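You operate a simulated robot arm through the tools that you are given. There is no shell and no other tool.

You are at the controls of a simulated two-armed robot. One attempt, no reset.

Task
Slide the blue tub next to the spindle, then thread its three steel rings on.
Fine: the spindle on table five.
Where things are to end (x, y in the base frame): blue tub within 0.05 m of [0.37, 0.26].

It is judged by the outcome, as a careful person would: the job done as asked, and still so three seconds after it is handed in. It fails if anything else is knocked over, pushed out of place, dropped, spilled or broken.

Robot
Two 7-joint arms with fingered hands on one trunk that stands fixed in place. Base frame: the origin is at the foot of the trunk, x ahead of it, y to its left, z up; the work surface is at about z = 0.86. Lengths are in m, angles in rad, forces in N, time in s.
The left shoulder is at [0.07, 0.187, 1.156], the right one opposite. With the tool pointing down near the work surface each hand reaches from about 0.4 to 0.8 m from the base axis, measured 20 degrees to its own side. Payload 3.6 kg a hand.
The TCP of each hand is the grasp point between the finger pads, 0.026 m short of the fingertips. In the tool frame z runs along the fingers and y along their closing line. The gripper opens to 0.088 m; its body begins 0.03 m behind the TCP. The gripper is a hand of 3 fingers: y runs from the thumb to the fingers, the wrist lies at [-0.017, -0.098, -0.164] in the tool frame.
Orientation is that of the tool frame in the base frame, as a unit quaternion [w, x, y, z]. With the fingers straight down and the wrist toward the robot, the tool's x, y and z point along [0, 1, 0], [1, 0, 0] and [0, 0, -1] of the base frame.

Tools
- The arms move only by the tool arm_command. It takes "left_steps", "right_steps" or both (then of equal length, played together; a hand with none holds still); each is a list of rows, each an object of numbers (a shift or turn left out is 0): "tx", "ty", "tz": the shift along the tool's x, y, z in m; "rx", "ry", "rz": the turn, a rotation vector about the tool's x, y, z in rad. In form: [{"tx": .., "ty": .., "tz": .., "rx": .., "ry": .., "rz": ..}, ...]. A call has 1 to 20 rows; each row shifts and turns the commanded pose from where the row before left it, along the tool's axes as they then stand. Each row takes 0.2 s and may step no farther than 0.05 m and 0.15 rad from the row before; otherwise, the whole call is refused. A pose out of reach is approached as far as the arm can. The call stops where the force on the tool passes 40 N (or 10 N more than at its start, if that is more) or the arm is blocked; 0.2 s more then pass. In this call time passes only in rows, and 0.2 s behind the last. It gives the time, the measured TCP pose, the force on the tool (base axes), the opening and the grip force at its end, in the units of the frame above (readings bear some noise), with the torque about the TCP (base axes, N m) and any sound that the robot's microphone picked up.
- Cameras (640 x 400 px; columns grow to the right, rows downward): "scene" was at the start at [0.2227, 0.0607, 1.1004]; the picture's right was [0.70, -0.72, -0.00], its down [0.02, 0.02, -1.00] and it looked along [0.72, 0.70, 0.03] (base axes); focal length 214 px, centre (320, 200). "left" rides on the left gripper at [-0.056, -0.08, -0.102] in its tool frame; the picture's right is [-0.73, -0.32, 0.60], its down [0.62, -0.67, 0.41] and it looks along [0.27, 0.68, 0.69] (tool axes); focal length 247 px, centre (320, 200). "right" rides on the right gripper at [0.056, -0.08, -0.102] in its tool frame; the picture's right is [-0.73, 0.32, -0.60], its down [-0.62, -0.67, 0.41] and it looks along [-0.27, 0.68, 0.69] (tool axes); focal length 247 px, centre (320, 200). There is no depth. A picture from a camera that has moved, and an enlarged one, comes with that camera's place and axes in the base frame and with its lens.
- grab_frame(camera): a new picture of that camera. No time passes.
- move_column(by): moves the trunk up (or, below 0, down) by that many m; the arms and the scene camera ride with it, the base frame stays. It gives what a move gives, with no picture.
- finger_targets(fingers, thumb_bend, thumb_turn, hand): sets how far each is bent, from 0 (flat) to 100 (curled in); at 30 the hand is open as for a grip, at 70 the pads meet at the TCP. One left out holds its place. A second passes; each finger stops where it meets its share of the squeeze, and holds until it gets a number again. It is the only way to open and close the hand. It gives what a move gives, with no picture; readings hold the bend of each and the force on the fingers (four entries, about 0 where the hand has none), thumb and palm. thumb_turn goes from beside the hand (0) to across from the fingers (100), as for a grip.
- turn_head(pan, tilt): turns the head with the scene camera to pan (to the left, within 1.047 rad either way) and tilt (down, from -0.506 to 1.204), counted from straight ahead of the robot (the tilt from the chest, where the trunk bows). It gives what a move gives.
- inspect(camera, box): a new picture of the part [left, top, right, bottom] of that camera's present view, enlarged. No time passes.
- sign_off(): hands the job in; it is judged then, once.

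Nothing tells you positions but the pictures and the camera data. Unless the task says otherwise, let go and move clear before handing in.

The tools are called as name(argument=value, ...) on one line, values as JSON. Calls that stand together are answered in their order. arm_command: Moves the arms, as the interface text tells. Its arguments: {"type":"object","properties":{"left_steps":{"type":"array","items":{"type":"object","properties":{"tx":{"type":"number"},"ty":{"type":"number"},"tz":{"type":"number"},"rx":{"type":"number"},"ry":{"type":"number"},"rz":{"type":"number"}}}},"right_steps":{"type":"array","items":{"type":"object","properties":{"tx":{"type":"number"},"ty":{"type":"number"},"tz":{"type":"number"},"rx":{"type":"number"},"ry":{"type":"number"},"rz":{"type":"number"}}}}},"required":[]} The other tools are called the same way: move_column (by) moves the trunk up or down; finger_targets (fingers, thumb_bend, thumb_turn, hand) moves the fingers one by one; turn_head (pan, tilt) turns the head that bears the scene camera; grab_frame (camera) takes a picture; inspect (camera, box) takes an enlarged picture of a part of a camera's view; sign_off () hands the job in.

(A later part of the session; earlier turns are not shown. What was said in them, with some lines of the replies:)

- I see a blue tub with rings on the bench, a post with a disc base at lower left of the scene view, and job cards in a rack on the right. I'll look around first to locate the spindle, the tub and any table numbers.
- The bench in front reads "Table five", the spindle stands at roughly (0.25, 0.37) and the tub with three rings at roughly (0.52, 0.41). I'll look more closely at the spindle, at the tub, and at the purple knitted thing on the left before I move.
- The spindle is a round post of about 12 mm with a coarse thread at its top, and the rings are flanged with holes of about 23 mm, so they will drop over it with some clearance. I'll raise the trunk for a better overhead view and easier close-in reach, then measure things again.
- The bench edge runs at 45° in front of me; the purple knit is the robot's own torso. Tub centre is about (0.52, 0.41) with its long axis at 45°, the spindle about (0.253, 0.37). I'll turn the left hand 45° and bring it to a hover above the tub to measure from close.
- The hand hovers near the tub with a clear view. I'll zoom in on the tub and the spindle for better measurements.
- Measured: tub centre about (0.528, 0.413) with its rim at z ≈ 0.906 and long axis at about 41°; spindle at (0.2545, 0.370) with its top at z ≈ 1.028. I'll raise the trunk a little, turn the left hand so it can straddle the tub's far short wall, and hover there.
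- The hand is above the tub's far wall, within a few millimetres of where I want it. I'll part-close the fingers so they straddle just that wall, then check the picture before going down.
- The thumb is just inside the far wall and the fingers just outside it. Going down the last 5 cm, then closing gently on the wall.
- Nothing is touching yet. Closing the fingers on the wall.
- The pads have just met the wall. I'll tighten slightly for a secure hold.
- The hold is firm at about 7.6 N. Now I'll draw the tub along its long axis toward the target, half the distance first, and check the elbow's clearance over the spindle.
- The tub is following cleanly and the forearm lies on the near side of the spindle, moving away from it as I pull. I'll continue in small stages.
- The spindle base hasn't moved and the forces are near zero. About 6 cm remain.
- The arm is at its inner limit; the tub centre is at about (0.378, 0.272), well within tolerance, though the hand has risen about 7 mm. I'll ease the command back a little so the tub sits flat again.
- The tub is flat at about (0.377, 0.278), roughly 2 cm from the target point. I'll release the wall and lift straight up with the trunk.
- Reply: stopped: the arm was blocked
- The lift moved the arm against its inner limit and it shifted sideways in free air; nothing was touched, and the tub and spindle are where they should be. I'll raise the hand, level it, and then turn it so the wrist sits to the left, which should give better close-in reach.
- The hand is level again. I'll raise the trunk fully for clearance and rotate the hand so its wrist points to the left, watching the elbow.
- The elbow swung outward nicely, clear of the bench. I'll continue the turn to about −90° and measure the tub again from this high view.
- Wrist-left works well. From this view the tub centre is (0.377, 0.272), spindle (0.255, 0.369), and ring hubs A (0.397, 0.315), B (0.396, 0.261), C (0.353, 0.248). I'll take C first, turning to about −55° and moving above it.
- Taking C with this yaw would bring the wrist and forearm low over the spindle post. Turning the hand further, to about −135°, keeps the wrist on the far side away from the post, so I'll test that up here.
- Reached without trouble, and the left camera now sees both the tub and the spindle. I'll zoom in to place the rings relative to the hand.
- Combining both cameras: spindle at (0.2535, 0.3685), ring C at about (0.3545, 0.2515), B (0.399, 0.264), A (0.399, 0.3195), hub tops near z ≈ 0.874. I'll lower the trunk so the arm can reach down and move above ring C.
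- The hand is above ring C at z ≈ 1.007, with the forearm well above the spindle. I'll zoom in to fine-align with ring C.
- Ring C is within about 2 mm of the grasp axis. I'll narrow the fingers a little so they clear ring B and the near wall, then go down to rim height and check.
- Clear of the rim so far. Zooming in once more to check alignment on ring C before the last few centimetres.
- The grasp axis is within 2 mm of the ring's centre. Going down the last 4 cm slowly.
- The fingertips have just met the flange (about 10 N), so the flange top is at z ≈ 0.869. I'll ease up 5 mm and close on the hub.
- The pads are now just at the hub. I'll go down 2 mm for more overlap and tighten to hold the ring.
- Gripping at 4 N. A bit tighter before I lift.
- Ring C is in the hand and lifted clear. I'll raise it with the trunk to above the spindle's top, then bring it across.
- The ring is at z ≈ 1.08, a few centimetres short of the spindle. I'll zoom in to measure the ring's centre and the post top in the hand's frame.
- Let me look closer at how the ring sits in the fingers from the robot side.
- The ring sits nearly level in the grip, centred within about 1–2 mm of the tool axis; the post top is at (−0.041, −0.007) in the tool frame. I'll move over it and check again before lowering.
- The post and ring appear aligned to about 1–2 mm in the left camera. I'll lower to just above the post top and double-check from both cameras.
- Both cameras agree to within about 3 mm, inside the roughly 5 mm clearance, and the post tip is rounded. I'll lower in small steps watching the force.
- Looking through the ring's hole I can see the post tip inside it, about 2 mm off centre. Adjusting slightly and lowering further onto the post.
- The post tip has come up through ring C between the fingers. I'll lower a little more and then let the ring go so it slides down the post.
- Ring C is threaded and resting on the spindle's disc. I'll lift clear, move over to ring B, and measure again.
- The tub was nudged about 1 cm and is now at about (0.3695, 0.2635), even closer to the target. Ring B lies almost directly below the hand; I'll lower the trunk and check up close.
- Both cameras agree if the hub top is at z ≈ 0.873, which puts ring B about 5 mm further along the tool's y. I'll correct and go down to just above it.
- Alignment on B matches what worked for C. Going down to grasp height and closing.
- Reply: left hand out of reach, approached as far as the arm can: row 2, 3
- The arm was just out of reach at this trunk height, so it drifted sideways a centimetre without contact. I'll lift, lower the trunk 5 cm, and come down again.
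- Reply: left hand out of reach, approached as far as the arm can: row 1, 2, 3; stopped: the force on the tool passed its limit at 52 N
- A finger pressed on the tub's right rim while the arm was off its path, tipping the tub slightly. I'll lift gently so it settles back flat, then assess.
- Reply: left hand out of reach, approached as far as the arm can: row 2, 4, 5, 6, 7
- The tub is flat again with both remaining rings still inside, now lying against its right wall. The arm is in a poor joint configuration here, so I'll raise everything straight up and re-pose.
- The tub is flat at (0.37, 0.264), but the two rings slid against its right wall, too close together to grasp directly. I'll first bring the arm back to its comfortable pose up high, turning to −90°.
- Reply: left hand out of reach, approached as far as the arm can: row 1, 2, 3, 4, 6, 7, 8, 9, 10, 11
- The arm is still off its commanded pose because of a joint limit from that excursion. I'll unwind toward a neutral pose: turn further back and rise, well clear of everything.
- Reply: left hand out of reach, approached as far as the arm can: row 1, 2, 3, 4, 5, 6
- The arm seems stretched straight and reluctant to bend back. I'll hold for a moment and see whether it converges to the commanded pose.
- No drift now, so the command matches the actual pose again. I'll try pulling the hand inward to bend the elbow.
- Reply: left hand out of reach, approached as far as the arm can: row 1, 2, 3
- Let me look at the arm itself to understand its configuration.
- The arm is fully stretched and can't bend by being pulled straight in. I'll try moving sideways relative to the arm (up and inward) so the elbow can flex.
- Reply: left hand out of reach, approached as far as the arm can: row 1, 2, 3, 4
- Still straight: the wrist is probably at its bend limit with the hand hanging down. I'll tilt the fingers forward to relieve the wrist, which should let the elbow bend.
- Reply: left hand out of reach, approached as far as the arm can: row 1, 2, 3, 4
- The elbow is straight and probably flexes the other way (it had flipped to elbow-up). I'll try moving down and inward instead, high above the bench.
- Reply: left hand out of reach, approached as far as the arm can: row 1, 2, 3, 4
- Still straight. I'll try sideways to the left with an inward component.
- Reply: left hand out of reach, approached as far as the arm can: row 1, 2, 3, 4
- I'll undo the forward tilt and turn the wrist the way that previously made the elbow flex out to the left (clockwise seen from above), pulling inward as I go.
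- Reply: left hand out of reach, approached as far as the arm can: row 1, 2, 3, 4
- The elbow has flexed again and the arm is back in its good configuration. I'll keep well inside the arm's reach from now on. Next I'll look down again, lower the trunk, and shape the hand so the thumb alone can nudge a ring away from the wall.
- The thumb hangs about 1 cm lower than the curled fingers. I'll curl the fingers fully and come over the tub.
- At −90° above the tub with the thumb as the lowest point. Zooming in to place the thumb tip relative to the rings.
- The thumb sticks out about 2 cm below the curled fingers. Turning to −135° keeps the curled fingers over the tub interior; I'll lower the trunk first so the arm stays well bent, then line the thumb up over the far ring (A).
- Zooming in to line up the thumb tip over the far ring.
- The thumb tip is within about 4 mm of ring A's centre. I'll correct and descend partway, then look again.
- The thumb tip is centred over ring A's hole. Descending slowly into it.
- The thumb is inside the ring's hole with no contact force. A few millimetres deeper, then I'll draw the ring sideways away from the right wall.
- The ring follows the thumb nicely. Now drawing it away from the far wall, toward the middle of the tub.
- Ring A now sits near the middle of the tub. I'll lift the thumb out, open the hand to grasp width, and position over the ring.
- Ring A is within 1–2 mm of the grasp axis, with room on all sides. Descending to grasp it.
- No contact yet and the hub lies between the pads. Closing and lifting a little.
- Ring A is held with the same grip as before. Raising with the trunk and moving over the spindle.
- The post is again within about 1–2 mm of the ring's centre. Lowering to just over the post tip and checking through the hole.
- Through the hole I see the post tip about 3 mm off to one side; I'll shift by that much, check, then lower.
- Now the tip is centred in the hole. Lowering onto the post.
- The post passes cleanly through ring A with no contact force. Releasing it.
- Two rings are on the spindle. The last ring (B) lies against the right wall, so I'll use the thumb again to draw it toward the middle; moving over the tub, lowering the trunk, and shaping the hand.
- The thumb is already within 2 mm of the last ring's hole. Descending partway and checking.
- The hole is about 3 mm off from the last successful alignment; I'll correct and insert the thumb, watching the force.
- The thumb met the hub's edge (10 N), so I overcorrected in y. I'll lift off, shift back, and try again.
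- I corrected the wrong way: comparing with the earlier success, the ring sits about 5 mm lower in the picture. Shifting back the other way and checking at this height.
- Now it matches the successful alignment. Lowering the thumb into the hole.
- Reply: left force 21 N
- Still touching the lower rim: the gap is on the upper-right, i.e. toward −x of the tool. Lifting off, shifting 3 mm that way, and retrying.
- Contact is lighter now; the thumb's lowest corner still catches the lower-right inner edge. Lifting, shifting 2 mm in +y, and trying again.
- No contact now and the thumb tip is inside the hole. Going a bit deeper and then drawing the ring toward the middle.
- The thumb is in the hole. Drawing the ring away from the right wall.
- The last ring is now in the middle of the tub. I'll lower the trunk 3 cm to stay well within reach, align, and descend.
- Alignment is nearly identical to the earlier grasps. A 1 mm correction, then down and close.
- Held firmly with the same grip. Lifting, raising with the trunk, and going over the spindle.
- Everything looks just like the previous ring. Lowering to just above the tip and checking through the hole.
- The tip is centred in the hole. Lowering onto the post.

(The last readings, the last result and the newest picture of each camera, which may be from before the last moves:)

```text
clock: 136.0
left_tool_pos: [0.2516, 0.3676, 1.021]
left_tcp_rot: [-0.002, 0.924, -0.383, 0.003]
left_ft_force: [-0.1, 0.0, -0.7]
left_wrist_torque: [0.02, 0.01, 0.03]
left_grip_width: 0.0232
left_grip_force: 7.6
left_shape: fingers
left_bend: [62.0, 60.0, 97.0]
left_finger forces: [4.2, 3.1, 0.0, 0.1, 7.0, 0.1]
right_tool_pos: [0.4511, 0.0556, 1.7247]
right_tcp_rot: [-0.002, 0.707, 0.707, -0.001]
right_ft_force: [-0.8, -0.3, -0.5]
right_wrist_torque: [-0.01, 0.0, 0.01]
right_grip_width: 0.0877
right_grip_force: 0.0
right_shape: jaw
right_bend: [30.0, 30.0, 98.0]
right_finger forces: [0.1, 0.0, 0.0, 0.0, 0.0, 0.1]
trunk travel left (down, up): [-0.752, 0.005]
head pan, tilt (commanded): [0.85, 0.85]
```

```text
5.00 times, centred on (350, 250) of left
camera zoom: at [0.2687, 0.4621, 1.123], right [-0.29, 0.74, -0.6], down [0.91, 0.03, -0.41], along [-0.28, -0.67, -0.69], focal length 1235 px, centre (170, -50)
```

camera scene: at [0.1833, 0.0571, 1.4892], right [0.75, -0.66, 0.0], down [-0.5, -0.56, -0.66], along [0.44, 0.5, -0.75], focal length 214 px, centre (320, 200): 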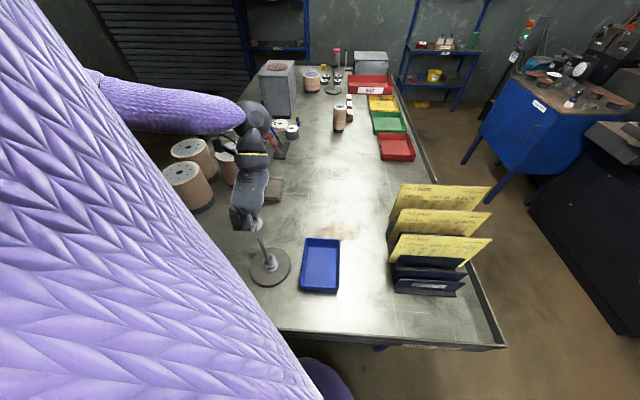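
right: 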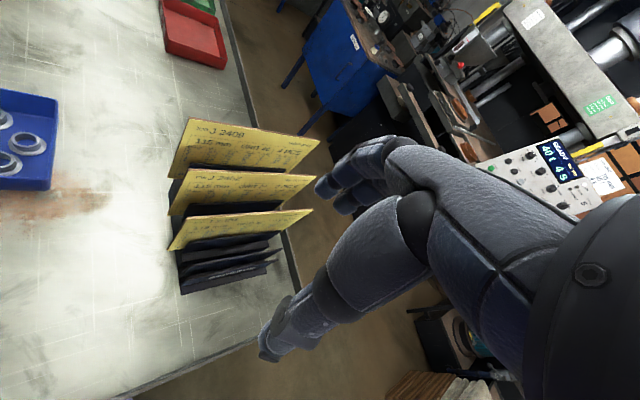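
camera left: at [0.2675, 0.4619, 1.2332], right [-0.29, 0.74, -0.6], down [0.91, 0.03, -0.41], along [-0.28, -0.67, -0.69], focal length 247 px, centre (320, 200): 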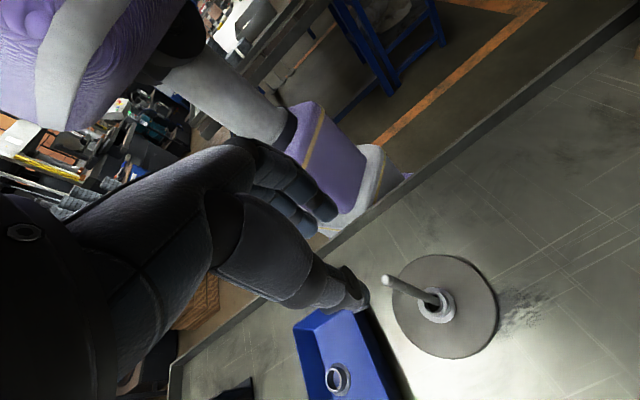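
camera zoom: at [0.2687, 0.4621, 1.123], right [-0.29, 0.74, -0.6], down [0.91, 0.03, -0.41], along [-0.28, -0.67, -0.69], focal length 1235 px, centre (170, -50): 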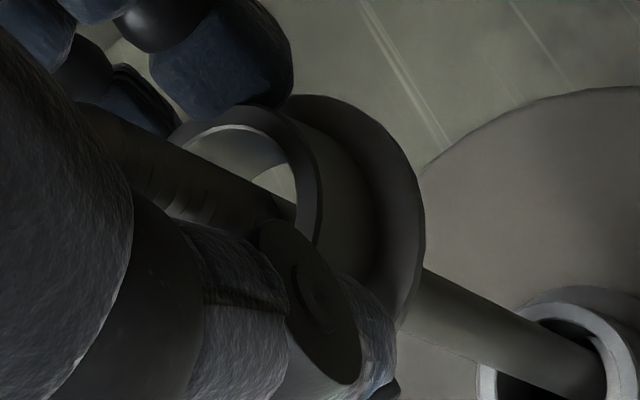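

The post is through the last ring. Releasing it and lifting straight up.

finger_targets(hand="left", fingers=50, thumb_bend=50)

arm_command(left_steps=[{"tz": -0.02}, {"tz": -0.03}, {"tz": -0.03}, {"tz": -0.03}, {"tz": -0.03}, {"tz": -0.03}])

grab_frame(camera="scene")

inspect(camera="scene", box=[235, 220, 355, 300])

grab_frame(camera="left")

```text
clock: 137.0
left_tool_pos: [0.2521, 0.3664, 1.0222]
left_tcp_rot: [-0.001, 0.924, -0.383, 0.003]
left_ft_force: [-0.6, -1.8, 0.0]
left_wrist_torque: [0.02, 0.01, -0.01]
left_grip_width: 0.0446
left_grip_force: 0.1
left_shape: fingers
left_bend: [50.0, 50.0, 97.0]
left_finger forces: [0.1, 0.0, 0.1, 0.1, 0.0, 0.0]
right_tool_pos: [0.4506, 0.0566, 1.7256]
right_tcp_rot: [0.0, 0.707, 0.707, 0.0]
right_ft_force: [-1.1, -0.7, -0.7]
right_wrist_torque: [-0.02, -0.02, 0.01]
right_grip_width: 0.0877
right_grip_force: 0.1
right_shape: jaw
right_bend: [30.0, 30.0, 98.0]
right_finger forces: [0.0, 0.0, 0.0, 0.0, 0.0, 0.1]
trunk travel left (down, up): [-0.752, 0.005]
head pan, tilt (commanded): [0.85, 0.85]
```

```text
clock: 138.4
left_tool_pos: [0.252, 0.3677, 1.1892]
left_tcp_rot: [0.0, 0.924, -0.383, 0.003]
left_ft_force: [0.5, 0.2, -0.9]
left_wrist_torque: [-0.04, 0.02, -0.01]
left_grip_width: 0.0446
left_grip_force: 0.1
left_shape: fingers
left_bend: [50.0, 50.0, 97.0]
left_finger forces: [0.2, 0.0, 0.0, 0.0, 0.0, 0.0]
right_tool_pos: [0.4502, 0.0549, 1.7249]
right_tcp_rot: [-0.001, 0.707, 0.707, 0.0]
right_ft_force: [-0.5, -0.2, -0.3]
right_wrist_torque: [0.03, 0.0, -0.01]
right_grip_width: 0.0876
right_grip_force: 0.1
right_shape: jaw
right_bend: [30.0, 30.0, 98.0]
right_finger forces: [0.1, 0.0, 0.0, 0.0, 0.1, 0.0]
trunk travel left (down, up): [-0.752, 0.005]
head pan, tilt (commanded): [0.85, 0.85]
```

```text
taken
camera scene: at [0.183, 0.0572, 1.4892], right [0.75, -0.66, 0.0], down [-0.5, -0.56, -0.66], along [0.44, 0.5, -0.75], focal length 214 px, centre (320, 200)
```

scene: 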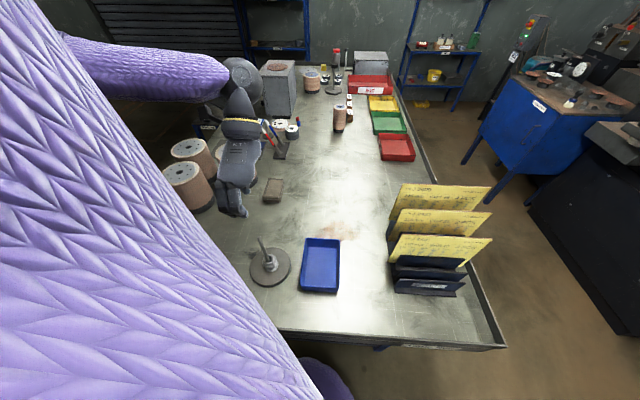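

```text
5.00 times, centred on (295, 260) of scene
camera zoom: at [0.183, 0.0572, 1.4892], right [0.75, -0.66, 0.0], down [-0.5, -0.56, -0.66], along [0.44, 0.5, -0.75], focal length 1072 px, centre (445, -100)
```

zoom: 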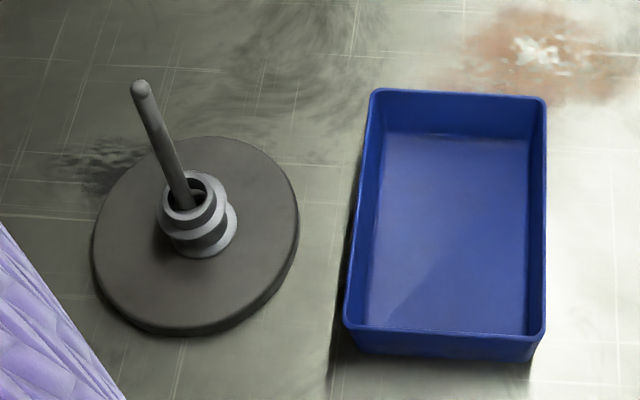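

```text
taken
camera left: at [0.2673, 0.4629, 1.2906], right [-0.29, 0.74, -0.6], down [0.91, 0.03, -0.41], along [-0.28, -0.67, -0.69], focal length 247 px, centre (320, 200)
```

left: 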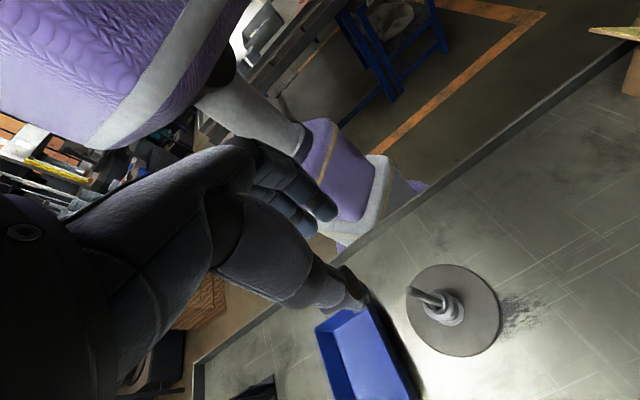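

The tub is empty. I'll zoom in to confirm all three rings are stacked on the spindle and that none is caught in the hand.

inspect(camera="scene", box=[255, 230, 290, 275])

inspect(camera="left", box=[390, 260, 510, 360])

inspect(camera="scene", box=[200, 130, 280, 230])

```text
8.89 times, centred on (272, 252) of scene
camera zoom: at [0.183, 0.0572, 1.4892], right [0.75, -0.66, 0.0], down [-0.5, -0.56, -0.66], along [0.44, 0.5, -0.75], focal length 1906 px, centre (742, -267)
```

zoom: 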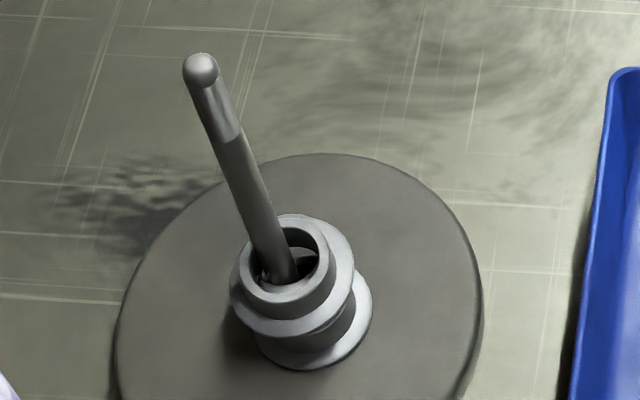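

```text
4.00 times, centred on (450, 310) of left
camera zoom: at [0.2673, 0.4629, 1.2906], right [-0.29, 0.74, -0.6], down [0.91, 0.03, -0.41], along [-0.28, -0.67, -0.69], focal length 988 px, centre (-200, -240)
```

zoom: 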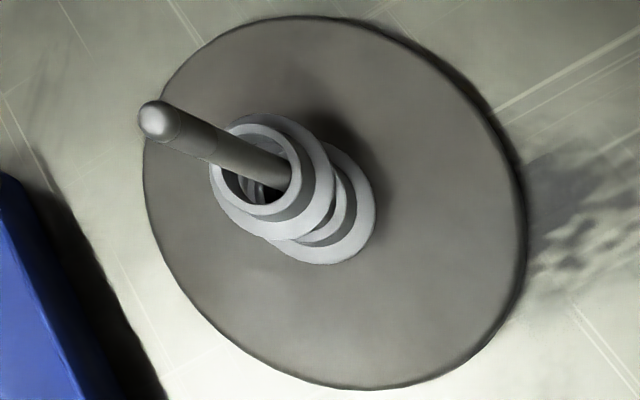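

```text
4.00 times, centred on (240, 180) of scene
camera zoom: at [0.183, 0.0572, 1.4892], right [0.75, -0.66, 0.0], down [-0.5, -0.56, -0.66], along [0.44, 0.5, -0.75], focal length 858 px, centre (640, 280)
```

zoom: 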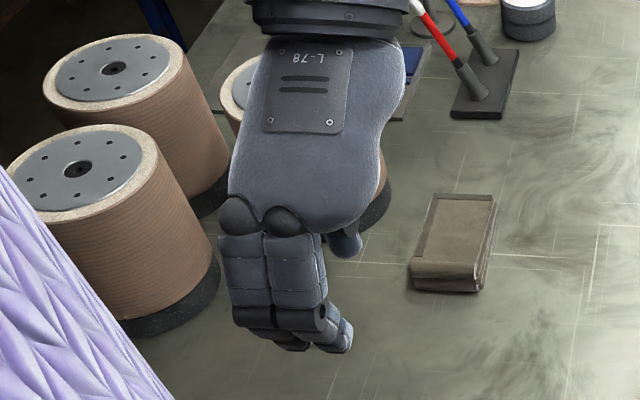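

The hand is empty. One closer look at the stack to count the rings.

inspect(camera="scene", box=[262, 250, 280, 274])

inspect(camera="left", box=[425, 280, 475, 335])

```text
16.00 times, centred on (271, 262) of scene
camera zoom: at [0.183, 0.0572, 1.4892], right [0.75, -0.66, 0.0], down [-0.5, -0.56, -0.66], along [0.44, 0.5, -0.75], focal length 3432 px, centre (1104, -792)
```

zoom: 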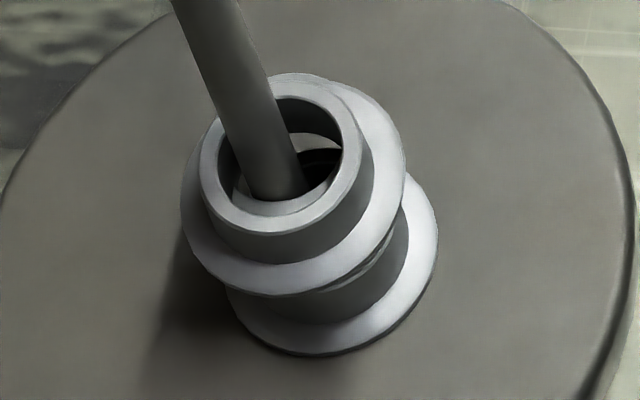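

```text
7.27 times, centred on (450, 308) of left
camera zoom: at [0.2673, 0.4629, 1.2906], right [-0.29, 0.74, -0.6], down [0.91, 0.03, -0.41], along [-0.28, -0.67, -0.69], focal length 1796 px, centre (-626, -582)
```

zoom: 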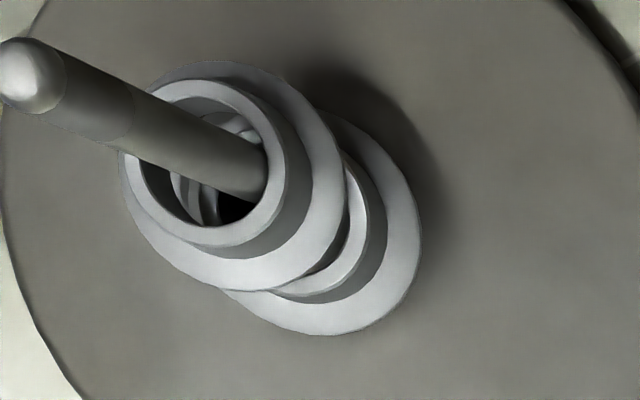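

From this steep angle I can't be sure whether I see two or three rings in the stack. I'll move the hand up and away, then lower the trunk to view the stack from the side.

arm_command(left_steps=[{"tz": -0.03}, {"tz": -0.03, "ty": -0.02}, {"tz": -0.03, "ty": -0.025}, {"tz": -0.03, "ty": -0.025}, {"tz": -0.03, "ty": -0.025}, {"tz": -0.03, "ty": -0.025}, {"tz": -0.03, "ty": -0.02}, {"tz": -0.03, "ty": -0.01}, {"tz": -0.02}])

move_column(by=-0.34)

turn_head(pan=1.0, tilt=0.6)

grab_frame(camera="scene")

```text
clock: 140.4
left_tool_pos: [0.356, 0.4742, 1.4533]
left_tcp_rot: [-0.001, 0.924, -0.383, 0.002]
left_ft_force: [-0.5, 0.0, -0.3]
left_wrist_torque: [0.01, 0.0, -0.02]
left_grip_width: 0.0446
left_grip_force: 0.0
left_shape: fingers
left_bend: [50.0, 50.0, 97.0]
left_finger forces: [0.0, 0.1, 0.0, 0.0, 0.0, 0.0]
right_tool_pos: [0.4508, 0.0554, 1.7263]
right_tcp_rot: [0.0, 0.707, 0.707, 0.0]
right_ft_force: [-0.9, 0.8, -0.4]
right_wrist_torque: [0.02, -0.03, -0.02]
right_grip_width: 0.0877
right_grip_force: 0.1
right_shape: jaw
right_bend: [30.0, 30.0, 98.0]
right_finger forces: [0.1, 0.0, 0.0, 0.0, 0.0, 0.0]
trunk travel left (down, up): [-0.752, 0.005]
head pan, tilt (commanded): [0.85, 0.85]
```

```text
clock: 143.7
left_tool_pos: [0.3566, 0.4726, 1.1122]
left_tcp_rot: [-0.001, 0.924, -0.382, 0.003]
left_ft_force: [-1.5, -0.6, -0.2]
left_wrist_torque: [0.0, -0.01, 0.02]
left_grip_width: 0.0446
left_grip_force: 0.0
left_shape: fingers
left_bend: [50.0, 50.0, 97.0]
left_finger forces: [0.0, 0.1, 0.0, 0.1, 0.0, 0.1]
right_tool_pos: [0.4509, 0.0561, 1.3853]
right_tcp_rot: [0.001, 0.707, 0.707, 0.0]
right_ft_force: [-1.0, -1.0, -0.6]
right_wrist_torque: [0.0, 0.02, 0.02]
right_grip_width: 0.0877
right_grip_force: 0.2
right_shape: jaw
right_bend: [30.0, 30.0, 98.0]
right_finger forces: [0.0, 0.0, 0.1, 0.0, 0.0, 0.0]
trunk travel left (down, up): [-0.412, 0.345]
head pan, tilt (commanded): [0.85, 0.85]
```

```text
clock: 144.5
left_tool_pos: [0.3558, 0.4736, 1.1122]
left_tcp_rot: [0.0, 0.924, -0.383, 0.003]
left_ft_force: [0.6, 0.6, -0.6]
left_wrist_torque: [-0.01, -0.01, -0.02]
left_grip_width: 0.0446
left_grip_force: 0.1
left_shape: fingers
left_bend: [50.0, 50.0, 97.0]
left_finger forces: [0.0, 0.1, 0.0, 0.0, 0.0, 0.0]
right_tool_pos: [0.4517, 0.0558, 1.3845]
right_tcp_rot: [0.0, 0.707, 0.708, 0.0]
right_ft_force: [-0.1, 1.0, -0.1]
right_wrist_torque: [0.01, 0.0, -0.03]
right_grip_width: 0.0878
right_grip_force: 0.1
right_shape: jaw
right_bend: [30.0, 30.0, 98.0]
right_finger forces: [0.0, 0.1, 0.1, 0.1, 0.1, 0.1]
trunk travel left (down, up): [-0.412, 0.345]
head pan, tilt (commanded): [1.0, 0.6]
```

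```text
taken
camera scene: at [0.1916, 0.0729, 1.1627], right [0.84, -0.54, 0.0], down [-0.31, -0.48, -0.82], along [0.45, 0.69, -0.57], focal length 214 px, centre (320, 200)
```

scene: 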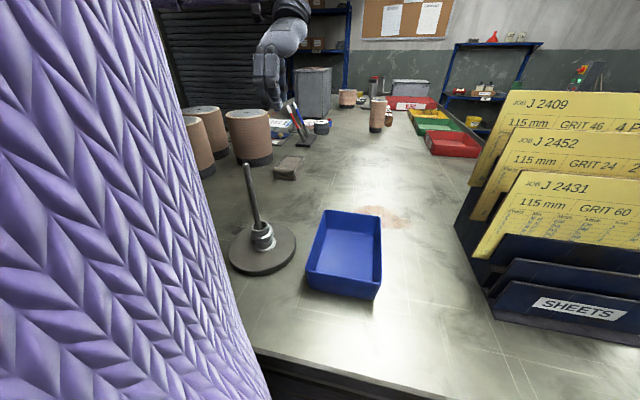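

inspect(camera="scene", box=[235, 205, 295, 265])

inspect(camera="scene", box=[220, 150, 400, 300])

inspect(camera="scene", box=[240, 0, 330, 120])

```text
6.67 times, centred on (265, 235) of scene
camera zoom: at [0.1916, 0.0729, 1.1627], right [0.84, -0.54, 0.0], down [-0.31, -0.48, -0.82], along [0.45, 0.69, -0.57], focal length 1430 px, centre (687, -33)
```

zoom: 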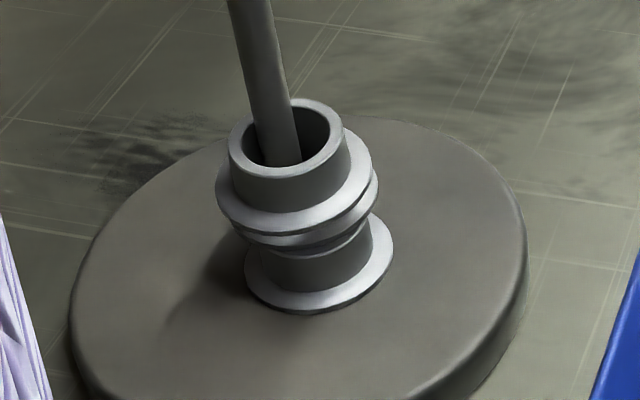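

```text
2.67 times, centred on (310, 225) of scene
camera zoom: at [0.1916, 0.0729, 1.1627], right [0.84, -0.54, 0.0], down [-0.31, -0.48, -0.82], along [0.45, 0.69, -0.57], focal length 572 px, centre (347, 133)
```

zoom: 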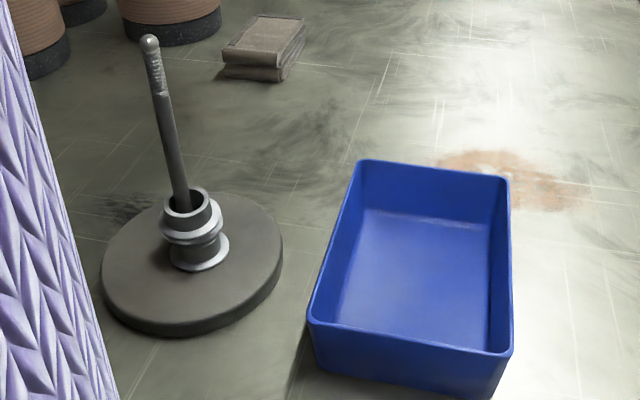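

```text
3.33 times, centred on (285, 60) of scene
camera zoom: at [0.1916, 0.0729, 1.1627], right [0.84, -0.54, 0.0], down [-0.31, -0.48, -0.82], along [0.45, 0.69, -0.57], focal length 715 px, centre (437, 667)
```

zoom: 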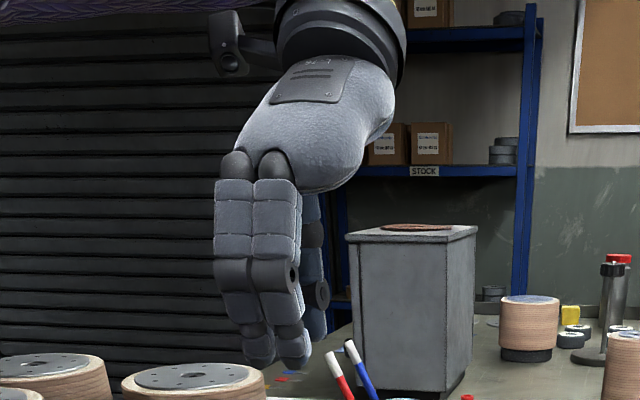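

I can see what look like two flanges close together in the middle of the stack. Zooming in at this lower angle to count properly.

inspect(camera="scene", box=[252, 215, 276, 255])

grab_frame(camera="left")

```text
10.00 times, centred on (264, 235) of scene
camera zoom: at [0.1916, 0.0729, 1.1627], right [0.84, -0.54, 0.0], down [-0.31, -0.48, -0.82], along [0.45, 0.69, -0.57], focal length 2145 px, centre (880, -150)
```

zoom: 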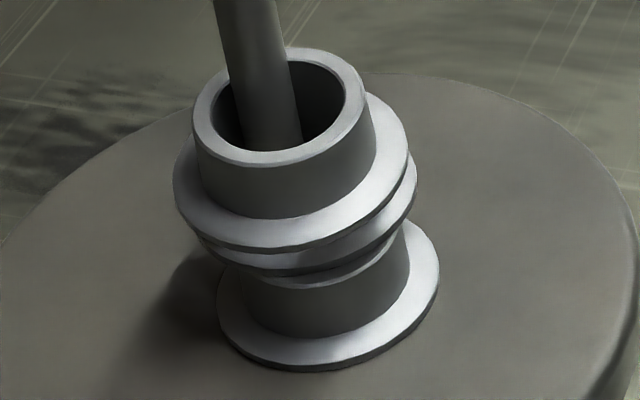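

```text
taken
camera left: at [0.3726, 0.5681, 1.213], right [-0.29, 0.74, -0.6], down [0.91, 0.03, -0.41], along [-0.28, -0.67, -0.69], focal length 247 px, centre (320, 200)
```

left: 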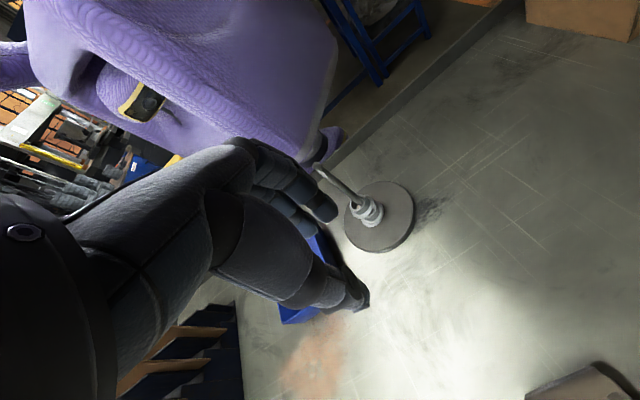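

From this lower angle I can count three flanges: all three rings are on the spindle. The tub is at about (0.37, 0.264), and the rack, drums and blocks are where they were. I'll move the hand further clear and then hand in.

arm_command(left_steps=[{"tz": -0.03}, {"tz": -0.03}, {"tz": -0.03}, {"tz": -0.03}, {}])

grab_frame(camera="scene")

```text
clock: 145.7
left_tool_pos: [0.3567, 0.4741, 1.2289]
left_tcp_rot: [-0.001, 0.924, -0.383, 0.003]
left_ft_force: [-0.1, -0.5, -0.2]
left_wrist_torque: [0.03, -0.02, 0.0]
left_grip_width: 0.0446
left_grip_force: 0.1
left_shape: fingers
left_bend: [50.0, 50.0, 97.0]
left_finger forces: [0.1, 0.0, 0.1, 0.0, 0.0, 0.0]
right_tool_pos: [0.4512, 0.0578, 1.3848]
right_tcp_rot: [-0.001, 0.707, 0.708, -0.001]
right_ft_force: [-0.5, 0.0, 0.5]
right_wrist_torque: [0.0, 0.01, -0.01]
right_grip_width: 0.0875
right_grip_force: 0.0
right_shape: jaw
right_bend: [30.0, 30.0, 98.0]
right_finger forces: [0.0, 0.0, 0.0, 0.0, 0.0, 0.0]
trunk travel left (down, up): [-0.412, 0.345]
head pan, tilt (commanded): [1.0, 0.6]
```

```text
taken
camera scene: at [0.1918, 0.0734, 1.1627], right [0.84, -0.54, 0.0], down [-0.31, -0.48, -0.82], along [0.45, 0.69, -0.57], focal length 214 px, centre (320, 200)
```

scene: 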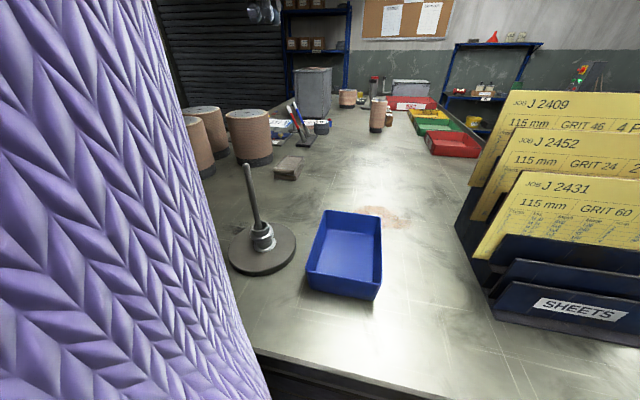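

The tub is beside the spindle, empty and flat. All three rings are stacked on the spindle, both hands are clear, and nothing else has moved. Handing in.

sign_off()

```text
The job is handed in.
```

The blue tub is beside the spindle on table five, and all three steel rings are threaded on. The tub's centre is at about (0.370, 0.264), roughly 4 mm from the target point. I counted three flanges in the stack from a low side view before handing in.

Not all of it went smoothly:

- **Tub tipped briefly:** while I was reaching for the second ring, the left arm ran out of reach and drifted. When I lowered the trunk, a finger pressed on the tub's right rim with about 52 N. The tub tilted and then settled back flat.
- **Rings slid inside the tub:** the two remaining rings slid against the right wall but stayed in the tub. I drew them back to the middle with the thumb before picking them up.
- **Rings dropped down the post:** I let each ring go once the post was through its hole, so it fell the last 10 cm or so onto the rings or base below.

The spindle, sheet rack, drums and blocks look where they were at the start. Both hands are empty and clear of the bench.
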